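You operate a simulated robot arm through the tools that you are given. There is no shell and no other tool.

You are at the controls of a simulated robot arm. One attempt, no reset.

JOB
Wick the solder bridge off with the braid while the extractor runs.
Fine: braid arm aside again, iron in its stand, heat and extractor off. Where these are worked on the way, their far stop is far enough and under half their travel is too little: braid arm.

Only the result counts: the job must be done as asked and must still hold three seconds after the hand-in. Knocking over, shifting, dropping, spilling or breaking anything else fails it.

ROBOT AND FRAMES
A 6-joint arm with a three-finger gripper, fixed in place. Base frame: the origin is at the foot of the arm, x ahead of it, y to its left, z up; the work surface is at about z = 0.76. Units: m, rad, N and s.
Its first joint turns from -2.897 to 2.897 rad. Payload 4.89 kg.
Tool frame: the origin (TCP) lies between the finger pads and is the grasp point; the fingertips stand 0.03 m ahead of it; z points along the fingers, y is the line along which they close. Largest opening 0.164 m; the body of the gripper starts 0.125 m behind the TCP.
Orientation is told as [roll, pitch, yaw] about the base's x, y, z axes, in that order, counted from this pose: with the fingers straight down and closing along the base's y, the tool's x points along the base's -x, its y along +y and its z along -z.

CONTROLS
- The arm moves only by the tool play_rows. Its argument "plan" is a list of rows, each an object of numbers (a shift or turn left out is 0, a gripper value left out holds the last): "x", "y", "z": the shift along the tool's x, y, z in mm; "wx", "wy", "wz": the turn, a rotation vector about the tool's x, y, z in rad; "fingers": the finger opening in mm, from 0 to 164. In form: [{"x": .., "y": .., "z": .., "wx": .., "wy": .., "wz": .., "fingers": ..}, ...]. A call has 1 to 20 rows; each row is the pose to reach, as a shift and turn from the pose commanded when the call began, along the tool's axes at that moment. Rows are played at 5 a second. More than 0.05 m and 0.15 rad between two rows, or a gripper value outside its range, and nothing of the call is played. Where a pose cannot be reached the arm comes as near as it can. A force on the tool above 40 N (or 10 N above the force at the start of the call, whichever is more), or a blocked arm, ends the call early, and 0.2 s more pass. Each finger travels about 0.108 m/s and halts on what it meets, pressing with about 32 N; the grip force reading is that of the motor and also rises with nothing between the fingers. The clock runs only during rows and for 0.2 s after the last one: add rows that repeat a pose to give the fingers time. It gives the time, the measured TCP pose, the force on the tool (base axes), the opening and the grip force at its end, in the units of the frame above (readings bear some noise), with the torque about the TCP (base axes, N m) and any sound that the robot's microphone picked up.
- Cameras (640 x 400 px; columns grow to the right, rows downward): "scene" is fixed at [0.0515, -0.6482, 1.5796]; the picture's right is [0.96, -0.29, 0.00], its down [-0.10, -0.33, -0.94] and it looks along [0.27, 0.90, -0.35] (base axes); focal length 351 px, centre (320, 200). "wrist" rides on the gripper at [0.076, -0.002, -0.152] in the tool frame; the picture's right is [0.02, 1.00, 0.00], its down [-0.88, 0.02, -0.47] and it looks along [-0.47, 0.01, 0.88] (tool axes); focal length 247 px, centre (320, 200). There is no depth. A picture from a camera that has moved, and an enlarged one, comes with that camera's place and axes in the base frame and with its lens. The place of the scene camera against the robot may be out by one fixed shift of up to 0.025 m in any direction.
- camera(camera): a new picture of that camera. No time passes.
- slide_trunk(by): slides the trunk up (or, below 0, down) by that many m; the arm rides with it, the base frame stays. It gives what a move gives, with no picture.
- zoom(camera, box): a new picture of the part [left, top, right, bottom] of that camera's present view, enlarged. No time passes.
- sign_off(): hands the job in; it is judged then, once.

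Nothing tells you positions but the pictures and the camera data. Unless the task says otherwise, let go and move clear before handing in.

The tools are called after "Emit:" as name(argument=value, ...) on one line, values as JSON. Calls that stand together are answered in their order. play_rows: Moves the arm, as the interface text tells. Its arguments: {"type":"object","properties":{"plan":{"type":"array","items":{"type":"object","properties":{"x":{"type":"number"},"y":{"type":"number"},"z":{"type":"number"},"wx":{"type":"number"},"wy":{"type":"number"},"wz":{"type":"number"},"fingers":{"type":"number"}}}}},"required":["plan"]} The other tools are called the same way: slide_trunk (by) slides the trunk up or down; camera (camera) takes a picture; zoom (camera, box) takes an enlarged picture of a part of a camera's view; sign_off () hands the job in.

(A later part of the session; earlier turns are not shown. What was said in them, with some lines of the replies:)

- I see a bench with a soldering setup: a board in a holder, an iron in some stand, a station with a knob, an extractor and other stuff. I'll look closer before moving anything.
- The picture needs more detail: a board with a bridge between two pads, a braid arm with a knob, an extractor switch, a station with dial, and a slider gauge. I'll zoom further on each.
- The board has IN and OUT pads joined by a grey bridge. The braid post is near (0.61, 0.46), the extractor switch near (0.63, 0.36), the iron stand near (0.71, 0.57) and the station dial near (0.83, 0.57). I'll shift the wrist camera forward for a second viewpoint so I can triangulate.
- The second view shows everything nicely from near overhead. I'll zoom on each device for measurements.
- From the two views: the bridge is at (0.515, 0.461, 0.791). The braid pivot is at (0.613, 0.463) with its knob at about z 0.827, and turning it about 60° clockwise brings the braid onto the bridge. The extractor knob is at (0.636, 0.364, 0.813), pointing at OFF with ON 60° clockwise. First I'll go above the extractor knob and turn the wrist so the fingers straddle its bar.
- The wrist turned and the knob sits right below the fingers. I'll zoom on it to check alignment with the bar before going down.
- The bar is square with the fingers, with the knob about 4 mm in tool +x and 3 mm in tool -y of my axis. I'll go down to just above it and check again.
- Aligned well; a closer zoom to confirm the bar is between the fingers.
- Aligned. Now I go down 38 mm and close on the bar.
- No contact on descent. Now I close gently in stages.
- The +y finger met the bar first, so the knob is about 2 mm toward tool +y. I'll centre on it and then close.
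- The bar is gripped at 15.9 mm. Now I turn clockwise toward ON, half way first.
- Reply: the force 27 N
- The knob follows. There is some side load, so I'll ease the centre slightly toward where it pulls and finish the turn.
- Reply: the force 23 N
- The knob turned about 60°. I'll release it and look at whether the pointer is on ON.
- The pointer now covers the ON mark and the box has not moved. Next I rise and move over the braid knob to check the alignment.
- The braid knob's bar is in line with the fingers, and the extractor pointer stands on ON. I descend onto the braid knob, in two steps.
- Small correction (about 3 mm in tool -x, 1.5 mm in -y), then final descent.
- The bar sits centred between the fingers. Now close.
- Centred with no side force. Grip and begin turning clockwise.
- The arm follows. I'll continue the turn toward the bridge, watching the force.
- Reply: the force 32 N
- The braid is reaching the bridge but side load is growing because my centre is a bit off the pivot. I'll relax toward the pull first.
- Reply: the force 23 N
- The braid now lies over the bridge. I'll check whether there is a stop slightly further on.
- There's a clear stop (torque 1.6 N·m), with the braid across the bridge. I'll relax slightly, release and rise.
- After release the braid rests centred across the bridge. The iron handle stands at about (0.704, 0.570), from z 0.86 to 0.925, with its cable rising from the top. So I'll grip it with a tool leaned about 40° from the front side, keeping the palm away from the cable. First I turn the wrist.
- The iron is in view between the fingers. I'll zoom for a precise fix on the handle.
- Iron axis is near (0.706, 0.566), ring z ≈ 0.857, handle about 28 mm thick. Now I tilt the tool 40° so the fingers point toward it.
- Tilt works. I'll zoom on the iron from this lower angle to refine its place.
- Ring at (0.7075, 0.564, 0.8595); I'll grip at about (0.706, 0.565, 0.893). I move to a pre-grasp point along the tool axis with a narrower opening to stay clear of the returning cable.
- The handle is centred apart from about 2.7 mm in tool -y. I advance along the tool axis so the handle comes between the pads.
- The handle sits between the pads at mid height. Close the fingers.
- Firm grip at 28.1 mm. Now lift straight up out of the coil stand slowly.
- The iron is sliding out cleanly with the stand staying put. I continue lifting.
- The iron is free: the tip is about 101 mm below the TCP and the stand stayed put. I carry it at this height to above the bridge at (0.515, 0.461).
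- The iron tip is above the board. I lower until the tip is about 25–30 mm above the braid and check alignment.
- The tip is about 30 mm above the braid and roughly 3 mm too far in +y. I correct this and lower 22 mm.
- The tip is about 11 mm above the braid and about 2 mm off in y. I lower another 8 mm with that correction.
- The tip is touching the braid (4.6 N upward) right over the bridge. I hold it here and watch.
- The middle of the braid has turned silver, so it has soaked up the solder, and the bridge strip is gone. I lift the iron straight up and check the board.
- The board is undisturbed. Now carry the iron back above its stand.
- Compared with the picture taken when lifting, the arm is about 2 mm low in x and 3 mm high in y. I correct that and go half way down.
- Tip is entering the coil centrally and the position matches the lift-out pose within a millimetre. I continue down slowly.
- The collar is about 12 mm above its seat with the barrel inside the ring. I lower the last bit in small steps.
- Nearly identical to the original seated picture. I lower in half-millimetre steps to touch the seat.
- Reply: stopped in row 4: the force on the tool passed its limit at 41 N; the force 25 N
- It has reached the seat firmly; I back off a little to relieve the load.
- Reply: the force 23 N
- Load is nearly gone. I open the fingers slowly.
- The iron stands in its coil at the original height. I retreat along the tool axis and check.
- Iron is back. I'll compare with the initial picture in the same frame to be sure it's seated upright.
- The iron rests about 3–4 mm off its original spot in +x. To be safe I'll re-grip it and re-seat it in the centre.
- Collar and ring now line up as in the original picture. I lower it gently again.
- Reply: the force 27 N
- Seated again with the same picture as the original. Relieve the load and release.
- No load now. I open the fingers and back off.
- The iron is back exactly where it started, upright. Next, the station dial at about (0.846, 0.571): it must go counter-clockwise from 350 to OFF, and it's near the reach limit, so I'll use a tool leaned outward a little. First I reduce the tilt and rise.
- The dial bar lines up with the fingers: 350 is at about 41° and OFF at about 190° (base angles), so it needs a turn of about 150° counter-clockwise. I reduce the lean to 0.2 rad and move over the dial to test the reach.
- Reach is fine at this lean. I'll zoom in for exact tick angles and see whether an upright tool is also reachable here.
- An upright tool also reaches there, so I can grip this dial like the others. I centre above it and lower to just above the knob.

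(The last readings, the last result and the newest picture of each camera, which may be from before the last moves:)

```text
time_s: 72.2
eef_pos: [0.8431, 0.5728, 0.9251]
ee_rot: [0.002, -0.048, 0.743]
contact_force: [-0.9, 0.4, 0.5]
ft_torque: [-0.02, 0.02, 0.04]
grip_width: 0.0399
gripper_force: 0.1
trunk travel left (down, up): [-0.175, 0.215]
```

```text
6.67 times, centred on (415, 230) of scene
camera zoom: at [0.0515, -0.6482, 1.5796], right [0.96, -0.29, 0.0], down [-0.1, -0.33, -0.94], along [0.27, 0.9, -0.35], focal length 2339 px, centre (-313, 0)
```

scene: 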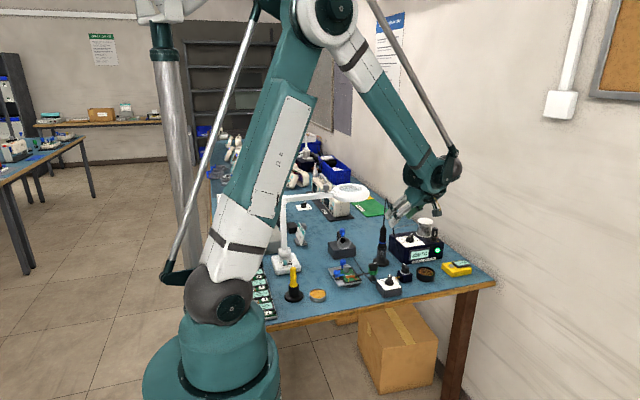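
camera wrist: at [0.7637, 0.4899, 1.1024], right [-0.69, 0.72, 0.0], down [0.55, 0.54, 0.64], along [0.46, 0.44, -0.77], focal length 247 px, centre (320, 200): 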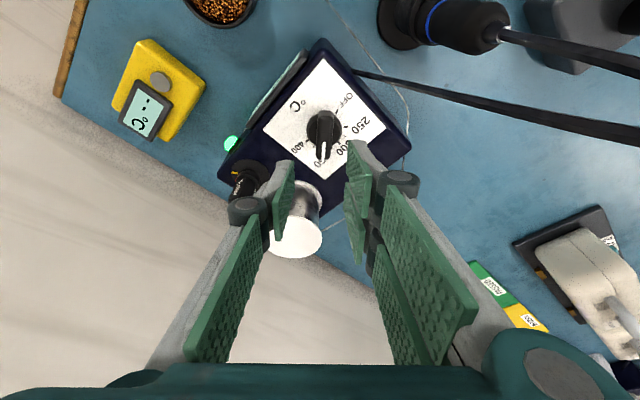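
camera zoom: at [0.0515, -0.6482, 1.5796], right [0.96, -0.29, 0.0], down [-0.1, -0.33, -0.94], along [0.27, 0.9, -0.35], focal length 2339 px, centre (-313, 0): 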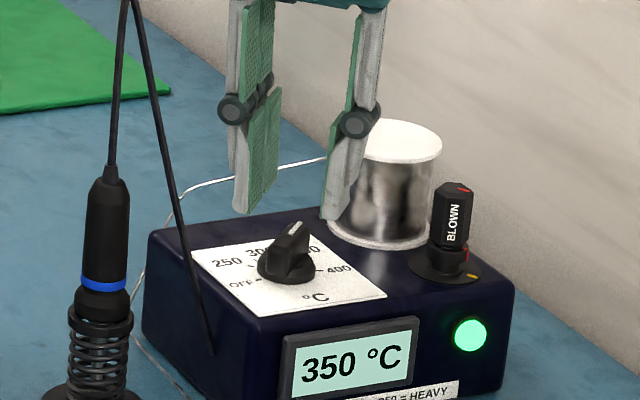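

The tool needs about 4 mm back toward the robot. I make it upright, correct, and descend around the knob.

Emit:
play_rows(plan=[{"x": 3.6, "y": -1.9, "z": 0, "wy": 0.048}, {"x": 3.6, "y": -1.9, "z": 12, "wy": 0.048}, {"x": 3.6, "y": -1.9, "z": 22, "wy": 0.048}, {"x": 3.6, "y": -1.9, "z": 22, "wy": 0.048}])

Emit:
zoom(camera="wrist", box=[240, 100, 400, 260])

```text
time_s: 73.2
eef_pos: [0.8415, 0.5685, 0.904]
ee_rot: [0.003, -0.002, 0.743]
contact_force: [-0.1, 0.0, 0.1]
ft_torque: [-0.02, 0.01, -0.01]
grip_width: 0.0401
gripper_force: 0.0
trunk travel left (down, up): [-0.175, 0.215]
```

```text
2.50 times, centred on (320, 180) of wrist
camera zoom: at [0.7866, 0.5146, 1.0575], right [-0.69, 0.72, 0.0], down [0.64, 0.61, 0.47], along [0.34, 0.33, -0.88], focal length 617 px, centre (320, 250)
```

zoom: 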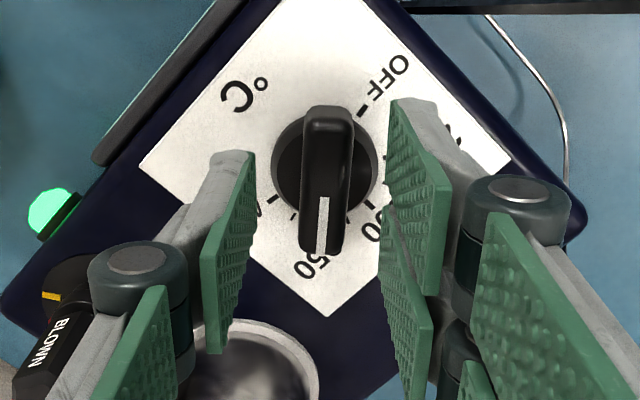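

Emit:
play_rows(plan=[{"y": 1, "wz": 0.05, "z": 5}, {"y": 1, "wz": 0.05, "z": 10}, {"y": 1, "wz": 0.05, "z": 13.5}, {"y": 1, "wz": 0.05, "z": 13.5}])

Emit:
zoom(camera="wrist", box=[240, 100, 400, 260])

Emit:
zoom(camera="scene", box=[380, 200, 450, 260])

```text
time_s: 74.2
eef_pos: [0.8404, 0.569, 0.8887]
ee_rot: [0.004, -0.001, 0.694]
contact_force: [0.5, 0.1, -0.6]
ft_torque: [-0.02, 0.02, -0.02]
grip_width: 0.0404
gripper_force: 0.1
trunk travel left (down, up): [-0.175, 0.215]
```

```text
2.50 times, centred on (320, 180) of wrist
camera zoom: at [0.7831, 0.518, 1.0425], right [-0.66, 0.75, 0.0], down [0.66, 0.58, 0.47], along [0.36, 0.31, -0.88], focal length 617 px, centre (320, 250)
```

zoom: 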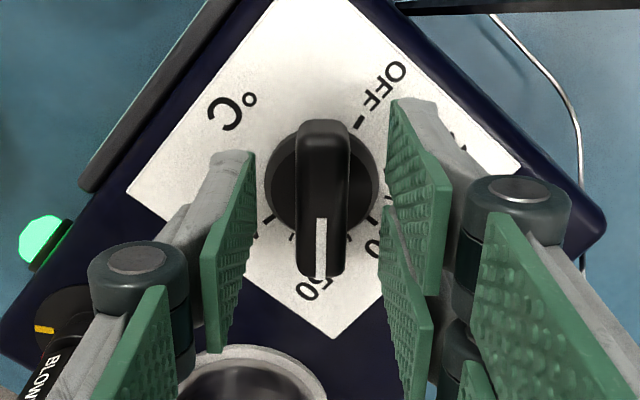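

```text
6.67 times, centred on (415, 230) of scene
camera zoom: at [0.0515, -0.6482, 1.5796], right [0.96, -0.29, 0.0], down [-0.1, -0.33, -0.94], along [0.27, 0.9, -0.35], focal length 2339 px, centre (-313, 0)
```

zoom: 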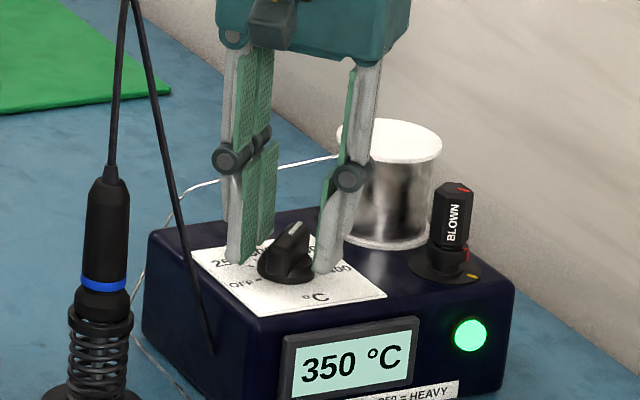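

Aligned. Close onto the bar.

Emit:
play_rows(plan=[{"fingers": 26}, {"fingers": 19}, {"fingers": 19}])

Emit:
zoom(camera="wrist", box=[240, 100, 400, 260])

```text
time_s: 75.0
eef_pos: [0.8397, 0.5684, 0.8899]
ee_rot: [0.001, -0.002, 0.695]
contact_force: [0.1, -0.1, -0.3]
ft_torque: [-0.01, 0.01, 0.0]
grip_width: 0.0191
gripper_force: 0.1
trunk travel left (down, up): [-0.175, 0.215]
```

```text
2.50 times, centred on (320, 180) of wrist
camera zoom: at [0.7831, 0.518, 1.0426], right [-0.66, 0.75, 0.0], down [0.66, 0.58, 0.47], along [0.36, 0.31, -0.88], focal length 617 px, centre (320, 250)
```

zoom: 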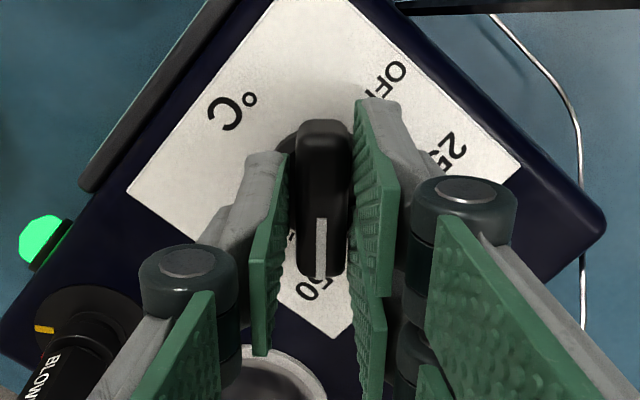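

The bar is centred with no side force. Grip and turn counter-clockwise in stages.

Emit:
play_rows(plan=[{"fingers": 12}, {"fingers": 12}, {"wz": -0.1}, {"wz": -0.2}, {"wz": -0.3}, {"wz": -0.4}, {"wz": -0.5}, {"wz": -0.6}, {"wz": -0.6}])

Emit:
zoom(camera="scene", box=[380, 200, 450, 260])

```text
time_s: 77.0
eef_pos: [0.8415, 0.5701, 0.8887]
ee_rot: [0.002, 0.001, 1.294]
contact_force: [-2.7, -1.3, -10.4]
ft_torque: [0.31, -0.01, -0.02]
grip_width: 0.0161
gripper_force: 45.0
trunk travel left (down, up): [-0.175, 0.215]
stopped in row 9: the force on the tool passed its limit at 41 N (the readings are from after the stop); the commanded pose is now the measured one
```

```text
6.67 times, centred on (415, 230) of scene
camera zoom: at [0.0515, -0.6482, 1.5796], right [0.96, -0.29, 0.0], down [-0.1, -0.33, -0.94], along [0.27, 0.9, -0.35], focal length 2339 px, centre (-313, 0)
```

zoom: 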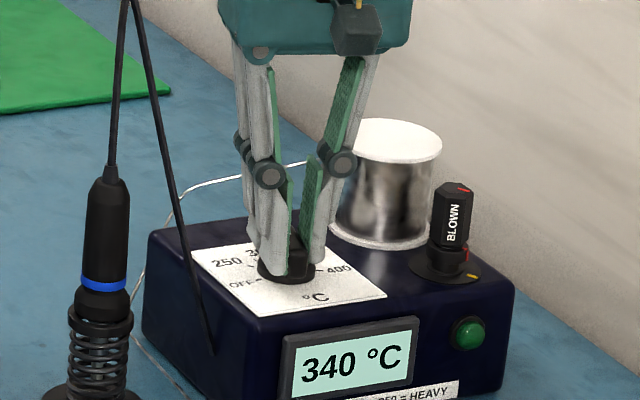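

The knob is turning: the display fell to 340 and the ready lamp went out. I continue in smaller chunks.

Emit:
play_rows(plan=[{"wz": -0.1}, {"wz": -0.2}, {"wz": -0.3}, {"wz": -0.4}, {"wz": -0.4}])

```text
time_s: 78.2
eef_pos: [0.8411, 0.5693, 0.8887]
ee_rot: [0.001, 0.0, 1.698]
contact_force: [-8.4, -6.2, -7.7]
ft_torque: [-0.88, 0.1, 0.0]
grip_width: 0.0159
gripper_force: 44.8
trunk travel left (down, up): [-0.175, 0.215]
```

Emit:
play_rows(plan=[{"x": 0.3, "y": 0.5, "z": 0.4, "wz": -0.1}, {"x": 0.3, "y": 0.5, "z": 0.4, "wz": -0.2}, {"x": 0.3, "y": 0.5, "z": 0.4, "wz": -0.3}, {"x": 0.3, "y": 0.5, "z": 0.4, "wz": -0.4}, {"x": 0.3, "y": 0.5, "z": 0.4, "wz": -0.4}])

Emit:
zoom(camera="scene", box=[380, 200, 450, 260])

```text
time_s: 79.3
eef_pos: [0.8397, 0.5687, 0.8896]
ee_rot: [-0.004, -0.003, 2.092]
contact_force: [3.4, 0.5, 3.6]
ft_torque: [0.66, 0.23, -0.01]
grip_width: 0.0158
gripper_force: 45.1
trunk travel left (down, up): [-0.175, 0.215]
stopped in row 5: the force on the tool passed its limit at 42 N (the readings are from after the stop); the commanded pose is now the measured one
```

```text
6.67 times, centred on (415, 230) of scene
camera zoom: at [0.0515, -0.6482, 1.5796], right [0.96, -0.29, 0.0], down [-0.1, -0.33, -0.94], along [0.27, 0.9, -0.35], focal length 2339 px, centre (-313, 0)
```

zoom: 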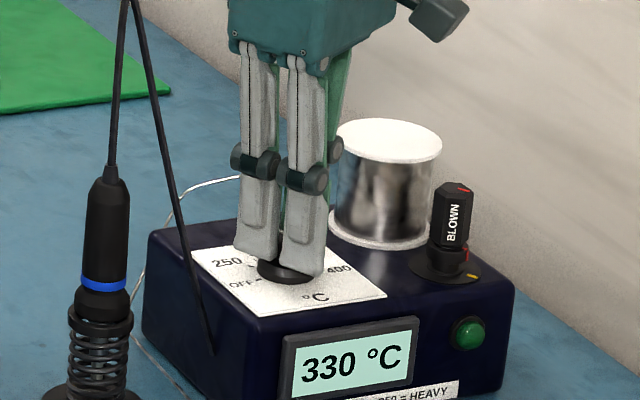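

80° turned so far, about 66° to go. Continue in short chunks.

Emit:
play_rows(plan=[{"wz": -0.08}, {"wz": -0.16}, {"wz": -0.24}, {"wz": -0.32}, {"wz": -0.32}])

```text
time_s: 80.5
eef_pos: [0.8424, 0.5691, 0.889]
ee_rot: [-0.003, 0.0, 2.414]
contact_force: [24.3, 11.2, 13.5]
ft_torque: [0.51, -0.39, -0.06]
grip_width: 0.0155
gripper_force: 45.3
trunk travel left (down, up): [-0.175, 0.215]
```

Emit:
play_rows(plan=[{"x": 0.5, "y": -1.1, "z": -0.6}, {"x": 0.5, "y": -1.1, "z": -0.6, "wz": -0.08}, {"x": 0.5, "y": -1.1, "z": -0.6, "wz": -0.16}, {"x": 0.5, "y": -1.1, "z": -0.6, "wz": -0.24}, {"x": 0.5, "y": -1.1, "z": -0.6, "wz": -0.24}])

Emit:
zoom(camera="wrist", box=[240, 100, 400, 260])

Emit:
zoom(camera="scene", box=[380, 200, 450, 260])

```text
time_s: 81.7
eef_pos: [0.8421, 0.5694, 0.8891]
ee_rot: [-0.002, -0.002, 2.655]
contact_force: [2.8, 4.3, 6.3]
ft_torque: [0.55, 0.74, 0.0]
grip_width: 0.016
gripper_force: 45.0
trunk travel left (down, up): [-0.175, 0.215]
```

```text
2.50 times, centred on (320, 180) of wrist
camera zoom: at [0.9104, 0.5342, 1.0425], right [-0.45, -0.89, 0.0], down [-0.79, 0.39, 0.47], along [-0.42, 0.21, -0.88], focal length 617 px, centre (320, 250)
```

zoom: 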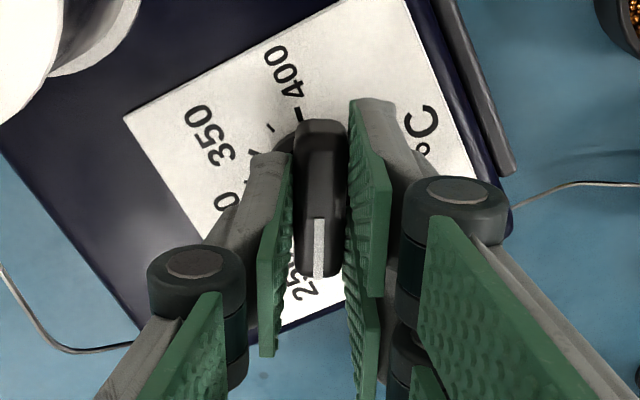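

```text
6.67 times, centred on (415, 230) of scene
camera zoom: at [0.0515, -0.6482, 1.5796], right [0.96, -0.29, 0.0], down [-0.1, -0.33, -0.94], along [0.27, 0.9, -0.35], focal length 2339 px, centre (-313, 0)
```

zoom: 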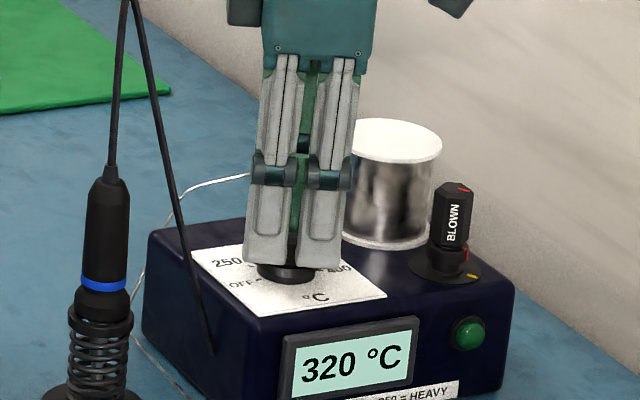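

Emit:
play_rows(plan=[{"x": 0.1, "y": -0.2, "z": -0.2, "wz": -0.08}, {"x": 0.1, "y": -0.2, "z": -0.2, "wz": -0.16}, {"x": 0.1, "y": -0.2, "z": -0.2, "wz": -0.24}, {"x": 0.1, "y": -0.2, "z": -0.2, "wz": -0.3}, {"x": 0.1, "y": -0.2, "z": -0.2, "wz": -0.3}])

Emit:
zoom(camera="wrist", box=[240, 100, 400, 260])

```text
time_s: 82.9
eef_pos: [0.8424, 0.5692, 0.8894]
ee_rot: [-0.002, 0.0, 2.955]
contact_force: [-25.3, -10.1, -24.8]
ft_torque: [-0.21, 0.69, 0.02]
grip_width: 0.016
gripper_force: 44.8
trunk travel left (down, up): [-0.175, 0.215]
```

```text
2.50 times, centred on (320, 180) of wrist
camera zoom: at [0.9178, 0.5564, 1.0427], right [-0.17, -0.99, 0.0], down [-0.87, 0.14, 0.47], along [-0.47, 0.08, -0.88], focal length 617 px, centre (320, 250)
```

zoom: 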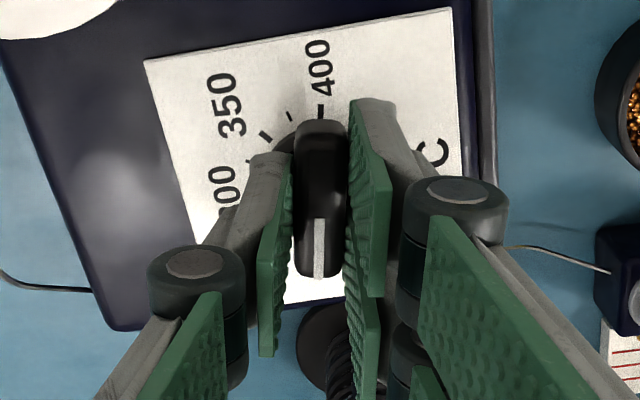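

Emit:
play_rows(plan=[{"x": -1.0, "y": 0.6, "z": 1.0}, {"x": -1.0, "y": 0.6, "z": 1.0, "wz": -0.07}, {"x": -1.0, "y": 0.6, "z": 1.0, "wz": -0.14}, {"x": -1.0, "y": 0.6, "z": 1.0, "wz": -0.21}, {"x": -1.0, "y": 0.6, "z": 1.0, "wz": -0.21}])

Emit:
zoom(camera="scene", box=[380, 200, 450, 260])

```text
time_s: 84.1
eef_pos: [0.8435, 0.57, 0.8891]
ee_rot: [-0.003, 0.002, -3.119]
contact_force: [22.8, 21.4, 23.5]
ft_torque: [0.56, -0.1, -0.04]
grip_width: 0.0159
gripper_force: 45.3
trunk travel left (down, up): [-0.175, 0.215]
```

```text
6.67 times, centred on (415, 230) of scene
camera zoom: at [0.0515, -0.6482, 1.5796], right [0.96, -0.29, 0.0], down [-0.1, -0.33, -0.94], along [0.27, 0.9, -0.35], focal length 2339 px, centre (-313, 0)
```

zoom: 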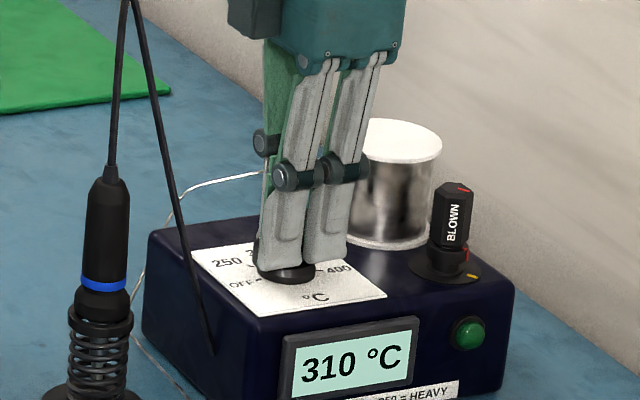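

Emit:
play_rows(plan=[{"x": 0.9, "y": -0.8, "z": -0.9}, {"x": 0.9, "y": -0.8, "z": -0.9, "wz": -0.05}, {"x": 0.9, "y": -0.8, "z": -0.9, "wz": -0.09}, {"x": 0.9, "y": -0.8, "z": -0.9, "wz": -0.09}])

Emit:
zoom(camera="wrist", box=[240, 100, 400, 260])

```text
time_s: 85.1
eef_pos: [0.8415, 0.57, 0.8902]
ee_rot: [0.0, 0.0, -3.029]
contact_force: [12.2, 17.3, 5.2]
ft_torque: [0.57, -1.22, -0.02]
grip_width: 0.0157
gripper_force: 45.2
trunk travel left (down, up): [-0.175, 0.215]
```

```text
2.50 times, centred on (320, 180) of wrist
camera zoom: at [0.9181, 0.5794, 1.0428], right [0.13, -0.99, 0.0], down [-0.87, -0.12, 0.47], along [-0.47, -0.06, -0.88], focal length 617 px, centre (320, 250)
```

zoom: 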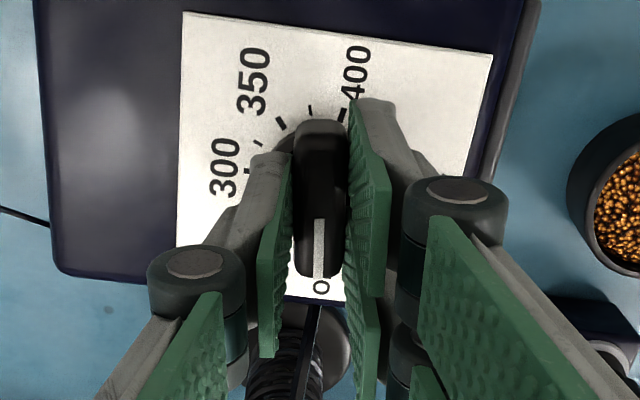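

Emit:
play_rows(plan=[{"x": 0.5, "y": -0.6, "z": -0.2}, {"x": 0.5, "y": -0.6, "z": -0.2, "wz": -0.04}, {"x": 0.5, "y": -0.6, "z": -0.2, "wz": -0.08}, {"x": 0.5, "y": -0.6, "z": -0.2, "wz": -0.08}])

Emit:
zoom(camera="scene", box=[380, 200, 450, 260])

```text
time_s: 86.1
eef_pos: [0.8419, 0.5706, 0.8889]
ee_rot: [-0.003, 0.001, -2.949]
contact_force: [-14.1, -2.0, -13.2]
ft_torque: [0.01, 0.28, -0.25]
grip_width: 0.0158
gripper_force: 45.1
trunk travel left (down, up): [-0.175, 0.215]
```

```text
6.67 times, centred on (415, 230) of scene
camera zoom: at [0.0515, -0.6482, 1.5796], right [0.96, -0.29, 0.0], down [-0.1, -0.33, -0.94], along [0.27, 0.9, -0.35], focal length 2339 px, centre (-313, 0)
```

zoom: 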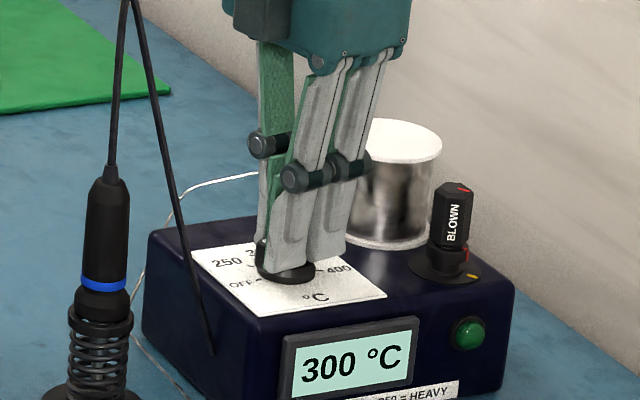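

Turned 151° with a slight stop felt. I relax, release, rise and look.

Emit:
play_rows(plan=[{"x": -0.5, "z": 0.4, "wz": 0.01}, {"x": -0.5, "z": 0.4, "wz": 0.01, "fingers": 40}, {"x": -0.5, "z": 0.4, "wz": 0.01, "fingers": 45}, {"x": -0.5, "z": -25, "wz": 0.01, "fingers": 45}, {"x": -0.5, "z": -65, "wz": 0.01, "fingers": 45}, {"x": -0.5, "z": -105, "wz": 0.01, "fingers": 45}, {"x": -0.5, "z": -105, "wz": 0.01, "fingers": 45}])

Emit:
zoom(camera="wrist", box=[240, 60, 400, 200])

Emit:
zoom(camera="scene", box=[380, 200, 450, 260])

```text
time_s: 87.7
eef_pos: [0.8427, 0.5711, 0.997]
ee_rot: [-0.001, 0.003, -2.96]
contact_force: [-0.6, -0.2, 0.1]
ft_torque: [0.04, -0.06, 0.0]
grip_width: 0.0447
gripper_force: 0.1
trunk travel left (down, up): [-0.175, 0.215]
```

```text
2.86 times, centred on (320, 130) of wrist
camera zoom: at [0.9166, 0.5865, 1.1508], right [0.2, -0.98, 0.0], down [-0.86, -0.18, 0.47], along [-0.46, -0.09, -0.88], focal length 706 px, centre (320, 400)
```

zoom: 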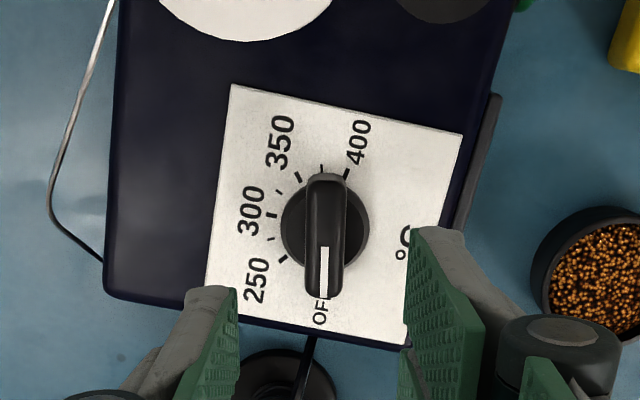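

```text
6.67 times, centred on (415, 230) of scene
camera zoom: at [0.0515, -0.6482, 1.5796], right [0.96, -0.29, 0.0], down [-0.1, -0.33, -0.94], along [0.27, 0.9, -0.35], focal length 2339 px, centre (-313, 0)
```

zoom: 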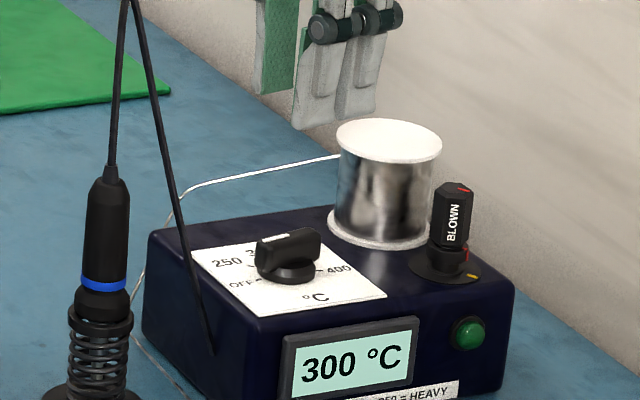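

The pointer is on OFF, the lamp is out and the temperature is falling. Next I go back to the braid knob: rise well above the iron's cable and unwind the wrist.

Emit:
play_rows(plan=[{"z": -40, "wz": 0.05}, {"z": -80, "x": -5, "wz": 0.15}, {"z": -115, "x": -15, "y": 4, "wz": 0.29}, {"z": -145, "x": -30, "y": 8, "wz": 0.43}, {"z": -145, "x": -50, "y": 14, "wz": 0.57}, {"z": -145, "x": -75, "y": 20, "wz": 0.71}, {"z": -145, "x": -100, "y": 27, "wz": 0.85}, {"z": -145, "x": -123, "y": 33.4, "wz": 0.99}, {"z": -145, "x": -123, "y": 33.4, "wz": 1.13}, {"z": -145, "x": -123, "y": 33.4, "wz": 1.27}, {"z": -145, "x": -123, "y": 33.4, "wz": 1.41}, {"z": -145, "x": -123, "y": 33.4, "wz": 1.55}, {"z": -145, "x": -123, "y": 33.4, "wz": 1.69}, {"z": -145, "x": -123, "y": 33.4, "wz": 1.69}])

```text
time_s: 90.7
eef_pos: [0.7279, 0.5146, 1.1397]
ee_rot: [0.0, -0.002, 1.632]
contact_force: [-0.4, -0.8, -0.5]
ft_torque: [-0.03, -0.01, 0.03]
grip_width: 0.0449
gripper_force: 0.1
trunk travel left (down, up): [-0.175, 0.215]
```

Emit:
play_rows(plan=[{"x": 5, "y": 12, "wz": 0.14}, {"x": 10, "y": 30, "wz": 0.28}, {"x": 18, "y": 50, "wz": 0.42}, {"x": 28, "y": 75, "wz": 0.56}, {"x": 38, "y": 100, "wz": 0.7}, {"x": 45.4, "y": 119, "wz": 0.84}, {"x": 45.4, "y": 119, "wz": 0.98, "z": 25}, {"x": 45.4, "y": 119, "wz": 1.12, "z": 55}, {"x": 45.4, "y": 119, "wz": 1.26, "z": 90}, {"x": 45.4, "y": 119, "wz": 1.4, "z": 125}, {"x": 45.4, "y": 119, "wz": 1.54, "z": 160}, {"x": 45.4, "y": 119, "wz": 1.64, "z": 186}, {"x": 45.4, "y": 119, "wz": 1.64, "z": 186}])

Emit:
camera(camera="wrist")

Emit:
zoom(camera="wrist", box=[240, 60, 400, 200])

Emit:
zoom(camera="wrist", box=[270, 0, 380, 70])

```text
time_s: 93.5
eef_pos: [0.6105, 0.4611, 0.9554]
ee_rot: [0.003, 0.0, -0.01]
contact_force: [0.1, 0.3, 0.8]
ft_torque: [-0.03, 0.03, 0.03]
grip_width: 0.0448
gripper_force: 0.1
trunk travel left (down, up): [-0.175, 0.215]
```

```text
taken
camera wrist: at [0.5342, 0.4599, 1.1081], right [-0.01, 1.0, 0.0], down [0.88, 0.01, 0.47], along [0.47, 0.01, -0.88], focal length 247 px, centre (320, 200)
```

wrist: 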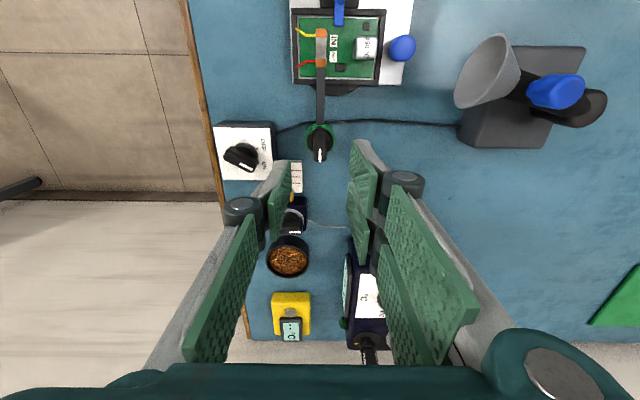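

```text
2.86 times, centred on (320, 130) of wrist
camera zoom: at [0.5342, 0.4599, 1.1081], right [-0.01, 1.0, 0.0], down [0.88, 0.01, 0.47], along [0.47, 0.01, -0.88], focal length 706 px, centre (320, 400)
```

zoom: 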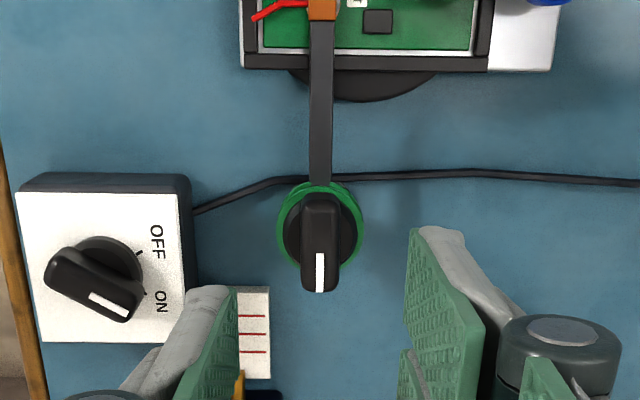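

```text
5.71 times, centred on (325, 35) of wrist
camera zoom: at [0.5342, 0.4599, 1.1081], right [-0.01, 1.0, 0.0], down [0.88, 0.01, 0.47], along [0.47, 0.01, -0.88], focal length 1411 px, centre (291, 1143)
```

zoom: 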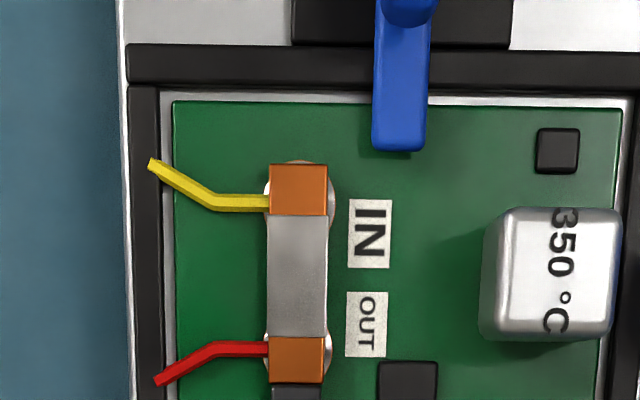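

The braid shows the silver solder patch, the extractor is on ON, and the braid knob is right below. I descend on it.

Emit:
play_rows(plan=[{"y": -1, "z": 40}, {"y": -1, "z": 75}, {"y": -1, "z": 95}, {"y": -1, "z": 107}, {"y": -1, "z": 107}])

Emit:
zoom(camera="wrist", box=[240, 100, 400, 260])

```text
time_s: 94.7
eef_pos: [0.6093, 0.4612, 0.8467]
ee_rot: [0.002, 0.001, -0.008]
contact_force: [-0.6, -0.8, 0.6]
ft_torque: [-0.03, 0.01, -0.01]
grip_width: 0.045
gripper_force: 0.1
trunk travel left (down, up): [-0.175, 0.215]
```

```text
2.50 times, centred on (320, 180) of wrist
camera zoom: at [0.5341, 0.4592, 1.0], right [-0.01, 1.0, 0.0], down [0.88, 0.01, 0.47], along [0.47, 0.01, -0.88], focal length 617 px, centre (320, 250)
```

zoom: 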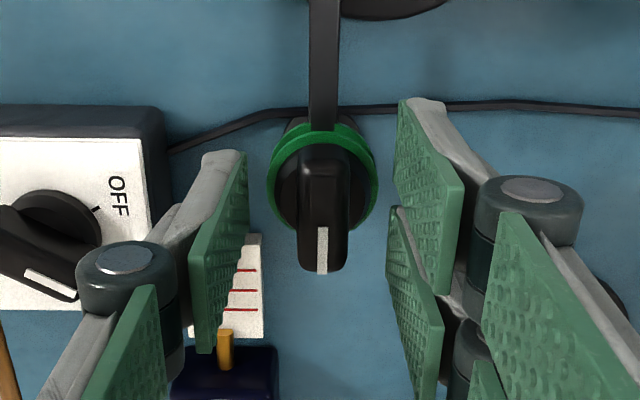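

Emit:
play_rows(plan=[{"x": -3}, {"x": -3, "fingers": 26}, {"x": -3, "fingers": 19}, {"x": -3, "fingers": 19}])

Emit:
zoom(camera="wrist", box=[240, 100, 400, 260])

```text
time_s: 95.7
eef_pos: [0.6129, 0.4624, 0.8469]
ee_rot: [0.004, 0.001, -0.008]
contact_force: [0.2, -0.4, -0.2]
ft_torque: [0.03, 0.0, 0.0]
grip_width: 0.0192
gripper_force: 0.1
trunk travel left (down, up): [-0.175, 0.215]
```

```text
2.50 times, centred on (320, 180) of wrist
camera zoom: at [0.537, 0.4594, 1.0], right [-0.01, 1.0, 0.0], down [0.88, 0.01, 0.47], along [0.47, 0.01, -0.88], focal length 617 px, centre (320, 250)
```

zoom: 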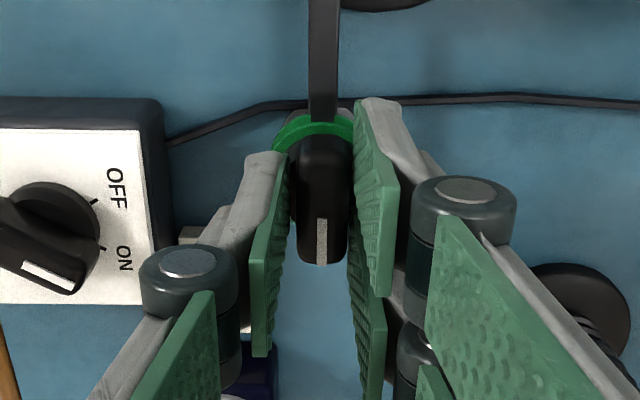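

Centred, no force. Grip and swing the braid arm back counter-clockwise.

Emit:
play_rows(plan=[{"fingers": 12}, {"fingers": 12}, {"wz": -0.08}, {"wz": -0.16}, {"wz": -0.24}, {"wz": -0.32}, {"wz": -0.4}, {"wz": -0.4}])

Emit:
zoom(camera="scene", box=[325, 250, 385, 290])

```text
time_s: 97.5
eef_pos: [0.613, 0.4622, 0.8471]
ee_rot: [0.001, 0.0, 0.395]
contact_force: [-21.4, -2.5, -14.1]
ft_torque: [-0.27, 0.83, 0.02]
grip_width: 0.016
gripper_force: 44.6
trunk travel left (down, up): [-0.175, 0.215]
```

```text
10.00 times, centred on (355, 270) of scene
camera zoom: at [0.0515, -0.6482, 1.5796], right [0.96, -0.29, 0.0], down [-0.1, -0.33, -0.94], along [0.27, 0.9, -0.35], focal length 3508 px, centre (-30, -500)
```

zoom: 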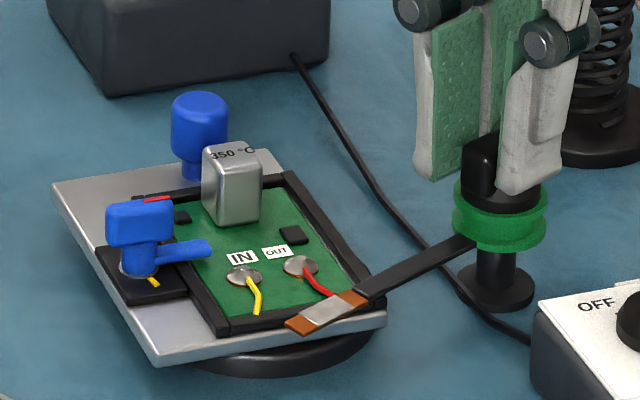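

The bridge is gone: the IN and OUT pads are clean and separate. I keep swinging the arm aside.

Emit:
play_rows(plan=[{"x": 0.9, "y": 0.2, "z": 0.6}, {"x": 0.9, "y": 0.2, "z": 0.6, "wz": -0.08}, {"x": 0.9, "y": 0.2, "z": 0.6, "wz": -0.16}, {"x": 0.9, "y": 0.2, "z": 0.6, "wz": -0.24}, {"x": 0.9, "y": 0.2, "z": 0.6, "wz": -0.32}, {"x": 0.9, "y": 0.2, "z": 0.6, "wz": -0.32}])

```text
time_s: 98.9
eef_pos: [0.6134, 0.4618, 0.8459]
ee_rot: [-0.001, -0.003, 0.713]
contact_force: [0.8, 0.0, 29.0]
ft_torque: [-0.39, 0.46, 0.01]
grip_width: 0.0156
gripper_force: 44.5
trunk travel left (down, up): [-0.175, 0.215]
```

Emit:
play_rows(plan=[{"z": -1.0}, {"z": -1.0, "wz": -0.08}, {"z": -1.0, "wz": -0.16}, {"z": -1.0, "wz": -0.24}, {"z": -1.0, "wz": -0.3}, {"z": -1.0, "wz": -0.3}])

Emit:
zoom(camera="scene", box=[320, 240, 410, 300])

```text
time_s: 100.3
eef_pos: [0.6134, 0.4617, 0.8471]
ee_rot: [-0.001, -0.002, 1.013]
contact_force: [-9.7, 14.7, -21.4]
ft_torque: [1.15, -0.28, 0.01]
grip_width: 0.0159
gripper_force: 45.3
trunk travel left (down, up): [-0.175, 0.215]
```

```text
6.67 times, centred on (365, 270) of scene
camera zoom: at [0.0515, -0.6482, 1.5796], right [0.96, -0.29, 0.0], down [-0.1, -0.33, -0.94], along [0.27, 0.9, -0.35], focal length 2339 px, centre (20, -267)
```

zoom: 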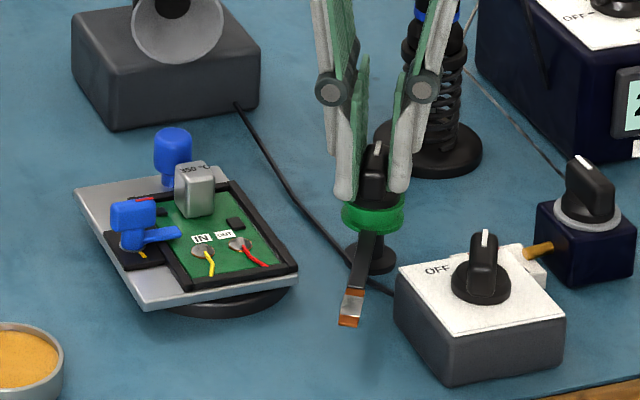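

Emit:
play_rows(plan=[{"x": -0.3, "y": 0.6, "z": 0.8}, {"x": -0.3, "y": 0.6, "z": 0.8, "wz": -0.04}, {"x": -0.3, "y": 0.6, "z": 0.8, "wz": -0.07}, {"x": -0.3, "y": 0.6, "z": 0.8, "wz": -0.07}])

```text
time_s: 101.3
eef_pos: [0.6135, 0.4606, 0.8466]
ee_rot: [0.001, 0.0, 1.081]
contact_force: [7.7, -10.4, 10.3]
ft_torque: [-0.96, 0.25, -1.41]
grip_width: 0.0157
gripper_force: 45.1
trunk travel left (down, up): [-0.175, 0.215]
```

The home stop is reached (torque -1.4). I relax, release and rise, then move over to the extractor knob.

Emit:
play_rows(plan=[{"x": -0.2, "y": -0.4, "z": -0.3, "wz": 0.02}, {"x": -0.2, "y": -0.4, "z": -0.3, "wz": 0.02, "fingers": 40}, {"x": -0.2, "y": -0.4, "z": -0.3, "wz": 0.02, "fingers": 45}, {"x": -0.2, "y": -0.4, "z": -35, "wz": 0.02}, {"x": -0.2, "y": -0.4, "z": -75, "wz": 0.02}, {"x": -0.2, "y": -0.4, "z": -110, "wz": 0.02}, {"x": -0.2, "y": -0.4, "z": -110, "wz": 0.02}])

Emit:
zoom(camera="scene", box=[320, 210, 480, 310])

Emit:
zoom(camera="wrist", box=[200, 0, 440, 160])

```text
time_s: 102.9
eef_pos: [0.6145, 0.4638, 0.9586]
ee_rot: [0.002, -0.002, 1.063]
contact_force: [-0.6, -0.5, -0.1]
ft_torque: [0.03, -0.05, 0.03]
grip_width: 0.045
gripper_force: 0.1
trunk travel left (down, up): [-0.175, 0.215]
```

```text
4.00 times, centred on (400, 260) of scene
camera zoom: at [0.0515, -0.6482, 1.5796], right [0.96, -0.29, 0.0], down [-0.1, -0.33, -0.94], along [0.27, 0.9, -0.35], focal length 1403 px, centre (0, -40)
```

zoom: 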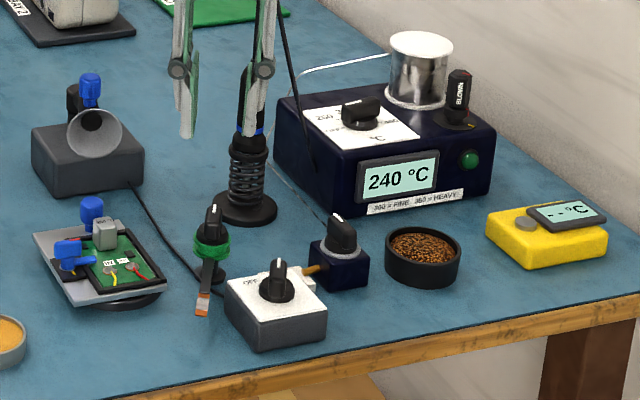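

```text
2.50 times, centred on (320, 80) of wrist
camera zoom: at [0.5787, 0.3948, 1.1115], right [-0.88, 0.47, 0.0], down [0.41, 0.78, 0.48], along [0.22, 0.42, -0.88], focal length 617 px, centre (320, 500)
```

zoom: 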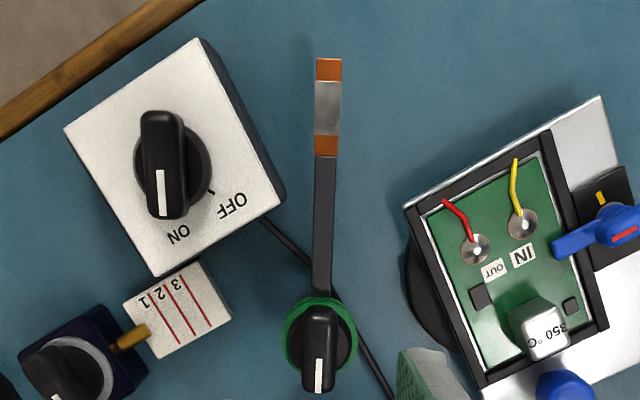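

The braid arm is aside against its stop, the pads are separate, and the station is cooling (240 °C). Now the extractor knob at (0.636, 0.363).

Emit:
play_rows(plan=[{"x": 25, "y": -22}, {"x": 51, "y": -45}, {"x": 76.8, "y": -67.9}, {"x": 76.8, "y": -67.9, "z": 35}, {"x": 76.8, "y": -67.9, "z": 70}, {"x": 76.8, "y": -67.9, "z": 70}])

Emit:
zoom(camera="wrist", box=[240, 80, 400, 240])

```text
time_s: 104.3
eef_pos: [0.6352, 0.362, 0.884]
ee_rot: [-0.002, -0.001, 1.063]
contact_force: [1.0, -0.6, -0.1]
ft_torque: [0.05, 0.04, -0.03]
grip_width: 0.0449
gripper_force: 0.1
trunk travel left (down, up): [-0.175, 0.215]
```

```text
2.50 times, centred on (320, 160) of wrist
camera zoom: at [0.5994, 0.2936, 1.0377], right [-0.88, 0.47, 0.0], down [0.41, 0.78, 0.47], along [0.22, 0.42, -0.88], focal length 617 px, centre (320, 300)
```

zoom: 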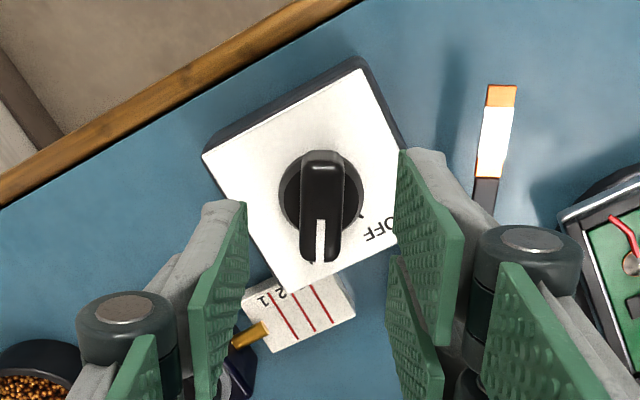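

Emit:
play_rows(plan=[{"z": 20}, {"z": 35}, {"z": 43}, {"z": 43}])

Emit:
zoom(camera="wrist", box=[240, 100, 400, 260])

```text
time_s: 105.3
eef_pos: [0.6346, 0.3634, 0.8424]
ee_rot: [-0.001, -0.002, 1.062]
contact_force: [-0.1, 0.4, -0.3]
ft_torque: [-0.04, 0.01, 0.0]
grip_width: 0.0446
gripper_force: 0.0
trunk travel left (down, up): [-0.175, 0.215]
```

```text
2.50 times, centred on (320, 180) of wrist
camera zoom: at [0.5996, 0.2942, 0.9956], right [-0.88, 0.47, 0.0], down [0.41, 0.78, 0.47], along [0.22, 0.42, -0.88], focal length 617 px, centre (320, 250)
```

zoom: 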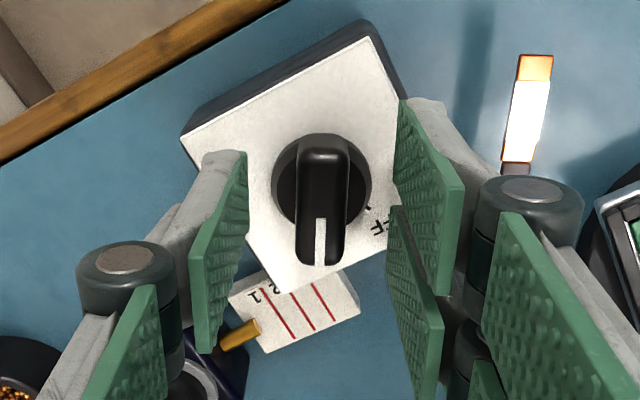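

Same picture as when I released it. Close and turn counter-clockwise to OFF.

Emit:
play_rows(plan=[{"fingers": 26}, {"fingers": 19}, {"fingers": 12}, {"fingers": 12}, {"wz": -0.08, "fingers": 12}, {"wz": -0.16, "fingers": 12}, {"wz": -0.24, "fingers": 12}, {"wz": -0.32, "fingers": 12}, {"wz": -0.4, "fingers": 12}, {"wz": -0.4, "fingers": 12}])

```text
time_s: 107.5
eef_pos: [0.6349, 0.3616, 0.8409]
ee_rot: [0.001, -0.002, 1.464]
contact_force: [3.0, -7.2, -1.3]
ft_torque: [-0.46, -0.13, -0.02]
grip_width: 0.0159
gripper_force: 44.7
trunk travel left (down, up): [-0.175, 0.215]
```

Emit:
play_rows(plan=[{"x": 0.3, "wz": -0.08}, {"x": 0.3, "wz": -0.16}, {"x": 0.3, "wz": -0.24}, {"x": 0.3, "wz": -0.32}, {"x": 0.3, "wz": -0.32}])

```text
time_s: 108.7
eef_pos: [0.6364, 0.361, 0.8426]
ee_rot: [-0.003, -0.001, 1.783]
contact_force: [28.8, -3.1, 0.5]
ft_torque: [-0.12, -0.77, -0.1]
grip_width: 0.016
gripper_force: 45.2
trunk travel left (down, up): [-0.175, 0.215]
```

Emit:
play_rows(plan=[{"x": 0.4, "y": -1.1}, {"x": 0.4, "y": -1.1, "wz": -0.08}, {"x": 0.4, "y": -1.1, "wz": -0.16}, {"x": 0.4, "y": -1.1, "wz": -0.24}, {"x": 0.4, "y": -1.1, "wz": -0.33}, {"x": 0.4, "y": -1.1, "wz": -0.33}])

Emit:
zoom(camera="wrist", box=[240, 100, 400, 260])

```text
time_s: 110.0
eef_pos: [0.6367, 0.3637, 0.8417]
ee_rot: [-0.003, -0.002, 2.112]
contact_force: [4.0, 5.9, -9.8]
ft_torque: [0.17, -0.27, -0.26]
grip_width: 0.0158
gripper_force: 45.2
trunk travel left (down, up): [-0.175, 0.215]
stopped in row 6: the force on the tool passed its limit at 41 N (the readings are from after the stop); the commanded pose is now the measured one
```

```text
2.50 times, centred on (320, 180) of wrist
camera zoom: at [0.6779, 0.297, 0.9957], right [-0.85, -0.53, 0.0], down [-0.47, 0.74, 0.47], along [-0.25, 0.4, -0.88], focal length 617 px, centre (320, 250)
```

zoom: 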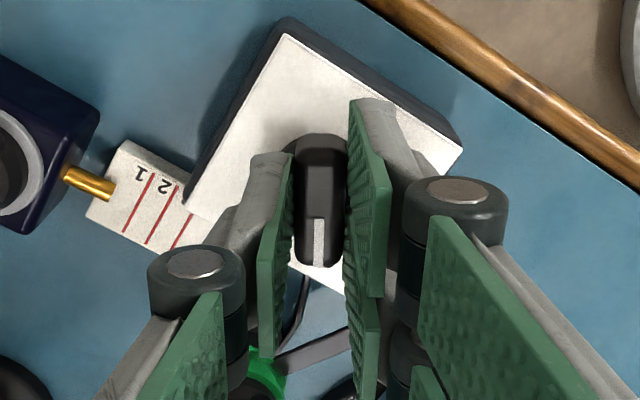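

Back at the original OFF angle with a slight stop felt. Release and rise clear.

Emit:
play_rows(plan=[{"fingers": 30}, {"fingers": 45}, {"fingers": 45}, {"z": -30}, {"z": -70}, {"z": -115}, {"z": -160}, {"z": -205}, {"z": -205}])

Emit:
camera(camera="wrist")

Emit:
zoom(camera="wrist", box=[260, 70, 400, 170])

Emit:
zoom(camera="scene", box=[320, 210, 480, 310])

Emit:
zoom(camera="scene", box=[325, 250, 385, 290])

```text
time_s: 112.0
eef_pos: [0.6368, 0.363, 1.0471]
ee_rot: [-0.004, -0.002, 2.111]
contact_force: [-0.4, -0.6, 0.0]
ft_torque: [0.05, -0.07, 0.0]
grip_width: 0.0449
gripper_force: 0.0
trunk travel left (down, up): [-0.175, 0.215]
```

```text
taken
camera wrist: at [0.6766, 0.297, 1.2004], right [-0.85, -0.53, 0.0], down [-0.47, 0.74, 0.47], along [-0.25, 0.4, -0.88], focal length 247 px, centre (320, 200)
```

wrist: 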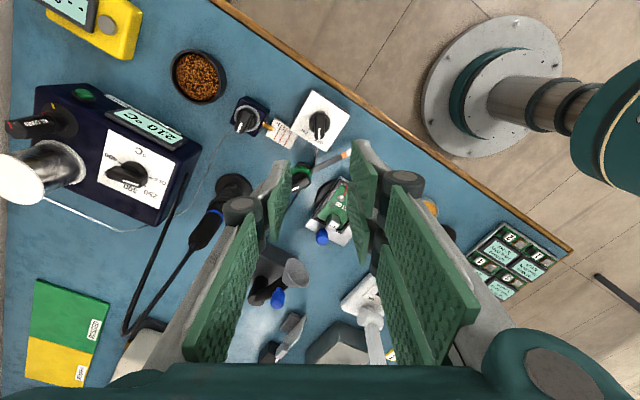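

```text
4.00 times, centred on (330, 120) of wrist
camera zoom: at [0.6766, 0.297, 1.2004], right [-0.85, -0.53, 0.0], down [-0.47, 0.74, 0.47], along [-0.25, 0.4, -0.88], focal length 988 px, centre (280, 520)
```

zoom: 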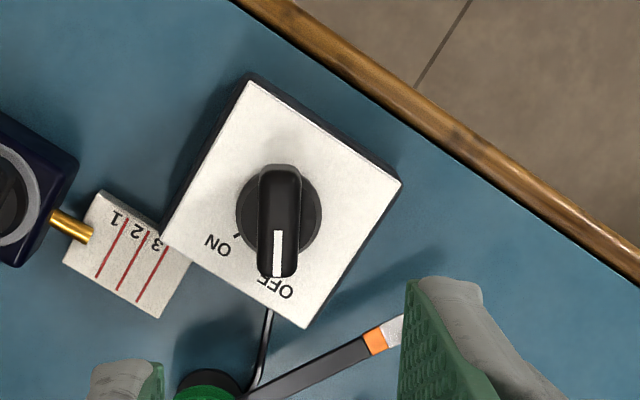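

```text
4.00 times, centred on (400, 260) of scene
camera zoom: at [0.0515, -0.6482, 1.5796], right [0.96, -0.29, 0.0], down [-0.1, -0.33, -0.94], along [0.27, 0.9, -0.35], focal length 1403 px, centre (0, -40)
```

zoom: 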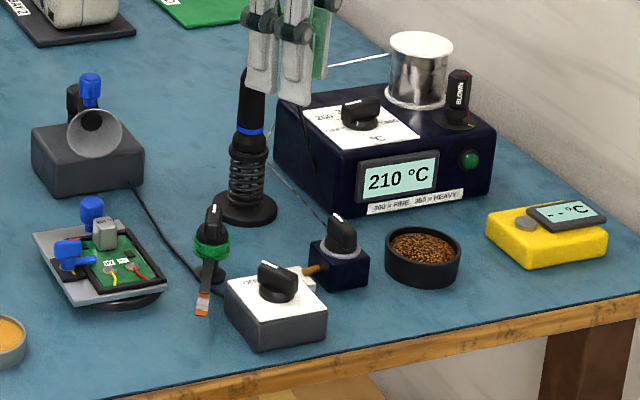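

```text
10.00 times, centred on (355, 270) of scene
camera zoom: at [0.0515, -0.6482, 1.5796], right [0.96, -0.29, 0.0], down [-0.1, -0.33, -0.94], along [0.27, 0.9, -0.35], focal length 3508 px, centre (-30, -500)
```

zoom: 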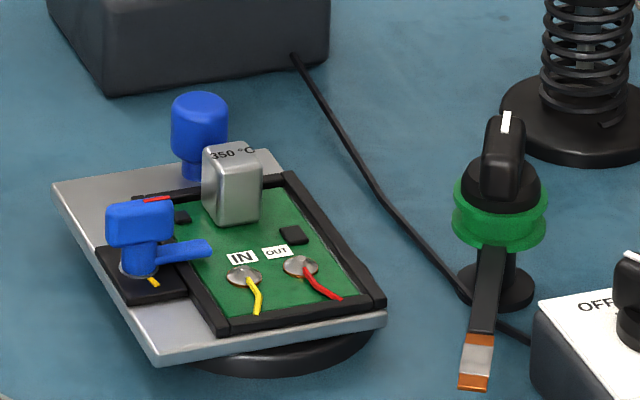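

Everything looks as wanted. One last close check on the dial pointer and the iron before handing in.

Emit:
zoom(camera="wrist", box=[80, 120, 220, 220])

Emit:
zoom(camera="wrist", box=[150, 160, 290, 290])

Emit:
camera(camera="scene")

```text
4.00 times, centred on (150, 170) of wrist
camera zoom: at [0.6766, 0.297, 1.2004], right [-0.85, -0.53, 0.0], down [-0.47, 0.74, 0.47], along [-0.25, 0.4, -0.88], focal length 988 px, centre (1000, 320)
```

zoom: 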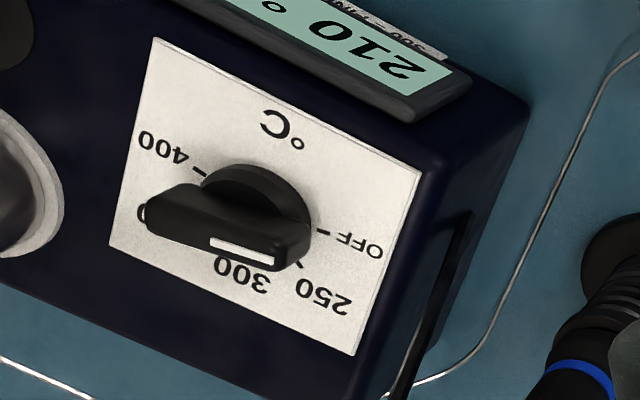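

```text
3.08 times, centred on (220, 225) of wrist
camera zoom: at [0.6766, 0.297, 1.2004], right [-0.85, -0.53, 0.0], down [-0.47, 0.74, 0.47], along [-0.25, 0.4, -0.88], focal length 760 px, centre (628, 123)
```

zoom: 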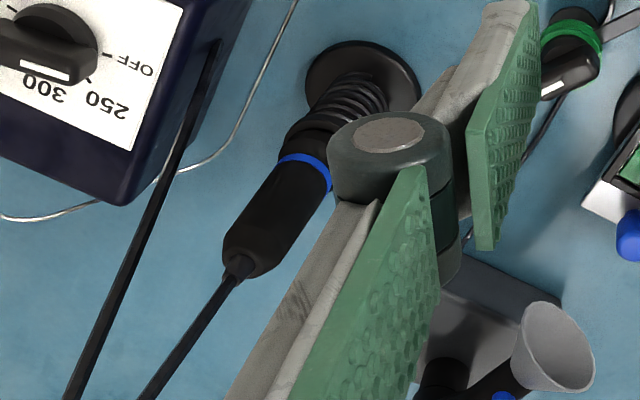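

```text
taken
```

scene: 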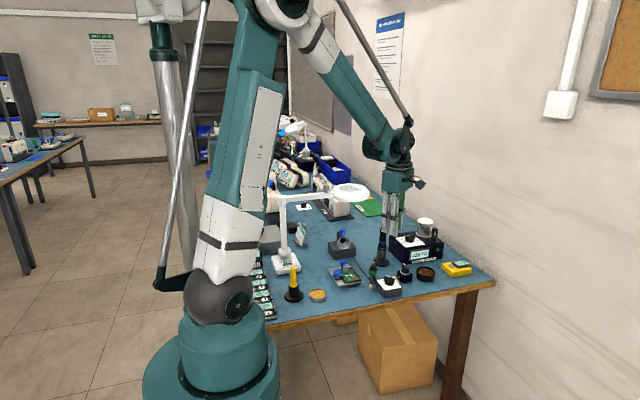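

Everything checks out in the pictures:
- **Bridge:** it is gone, and the IN and OUT pads are separate.
- **Braid arm:** it is aside at its home stop.
- **Iron:** it is upright in its stand.
- **Heat:** the dial is on OFF and the display is cooling (210 °C).
- **Extractor:** it was on ON during the wicking and is on OFF again.

The arm is clear, so I hand in.

Emit:
sign_off()

```text
The job is handed in.
```

I wicked the solder bridge off with the braid while the extractor was switched on, and I have handed the job in. I don't have the judge's result yet.

- **Bridge:** the solder soaked into the braid within about two seconds of iron contact. The IN and OUT pads are now clean and separate.
- **Extractor:** I turned its knob to ON before the wicking and back to OFF afterwards. No sound was ever reported, so the pointer on the ON mark is my only evidence that it ran.
- **Braid arm:** it went to its far stop over the bridge and is now back aside at its home stop.
- **Iron:** it is upright in its stand. It first came to rest a few millimetres off its original spot, so I lifted it slightly and re-seated it in the centre.
- **Heat:** the dial is at OFF, possibly a few degrees past the mark. The ready lamp is out, and the display had fallen from 350 °C to 210 °C when I last looked.

In the last pictures nothing else on the bench looked moved, and the gripper was open and clear of everything.
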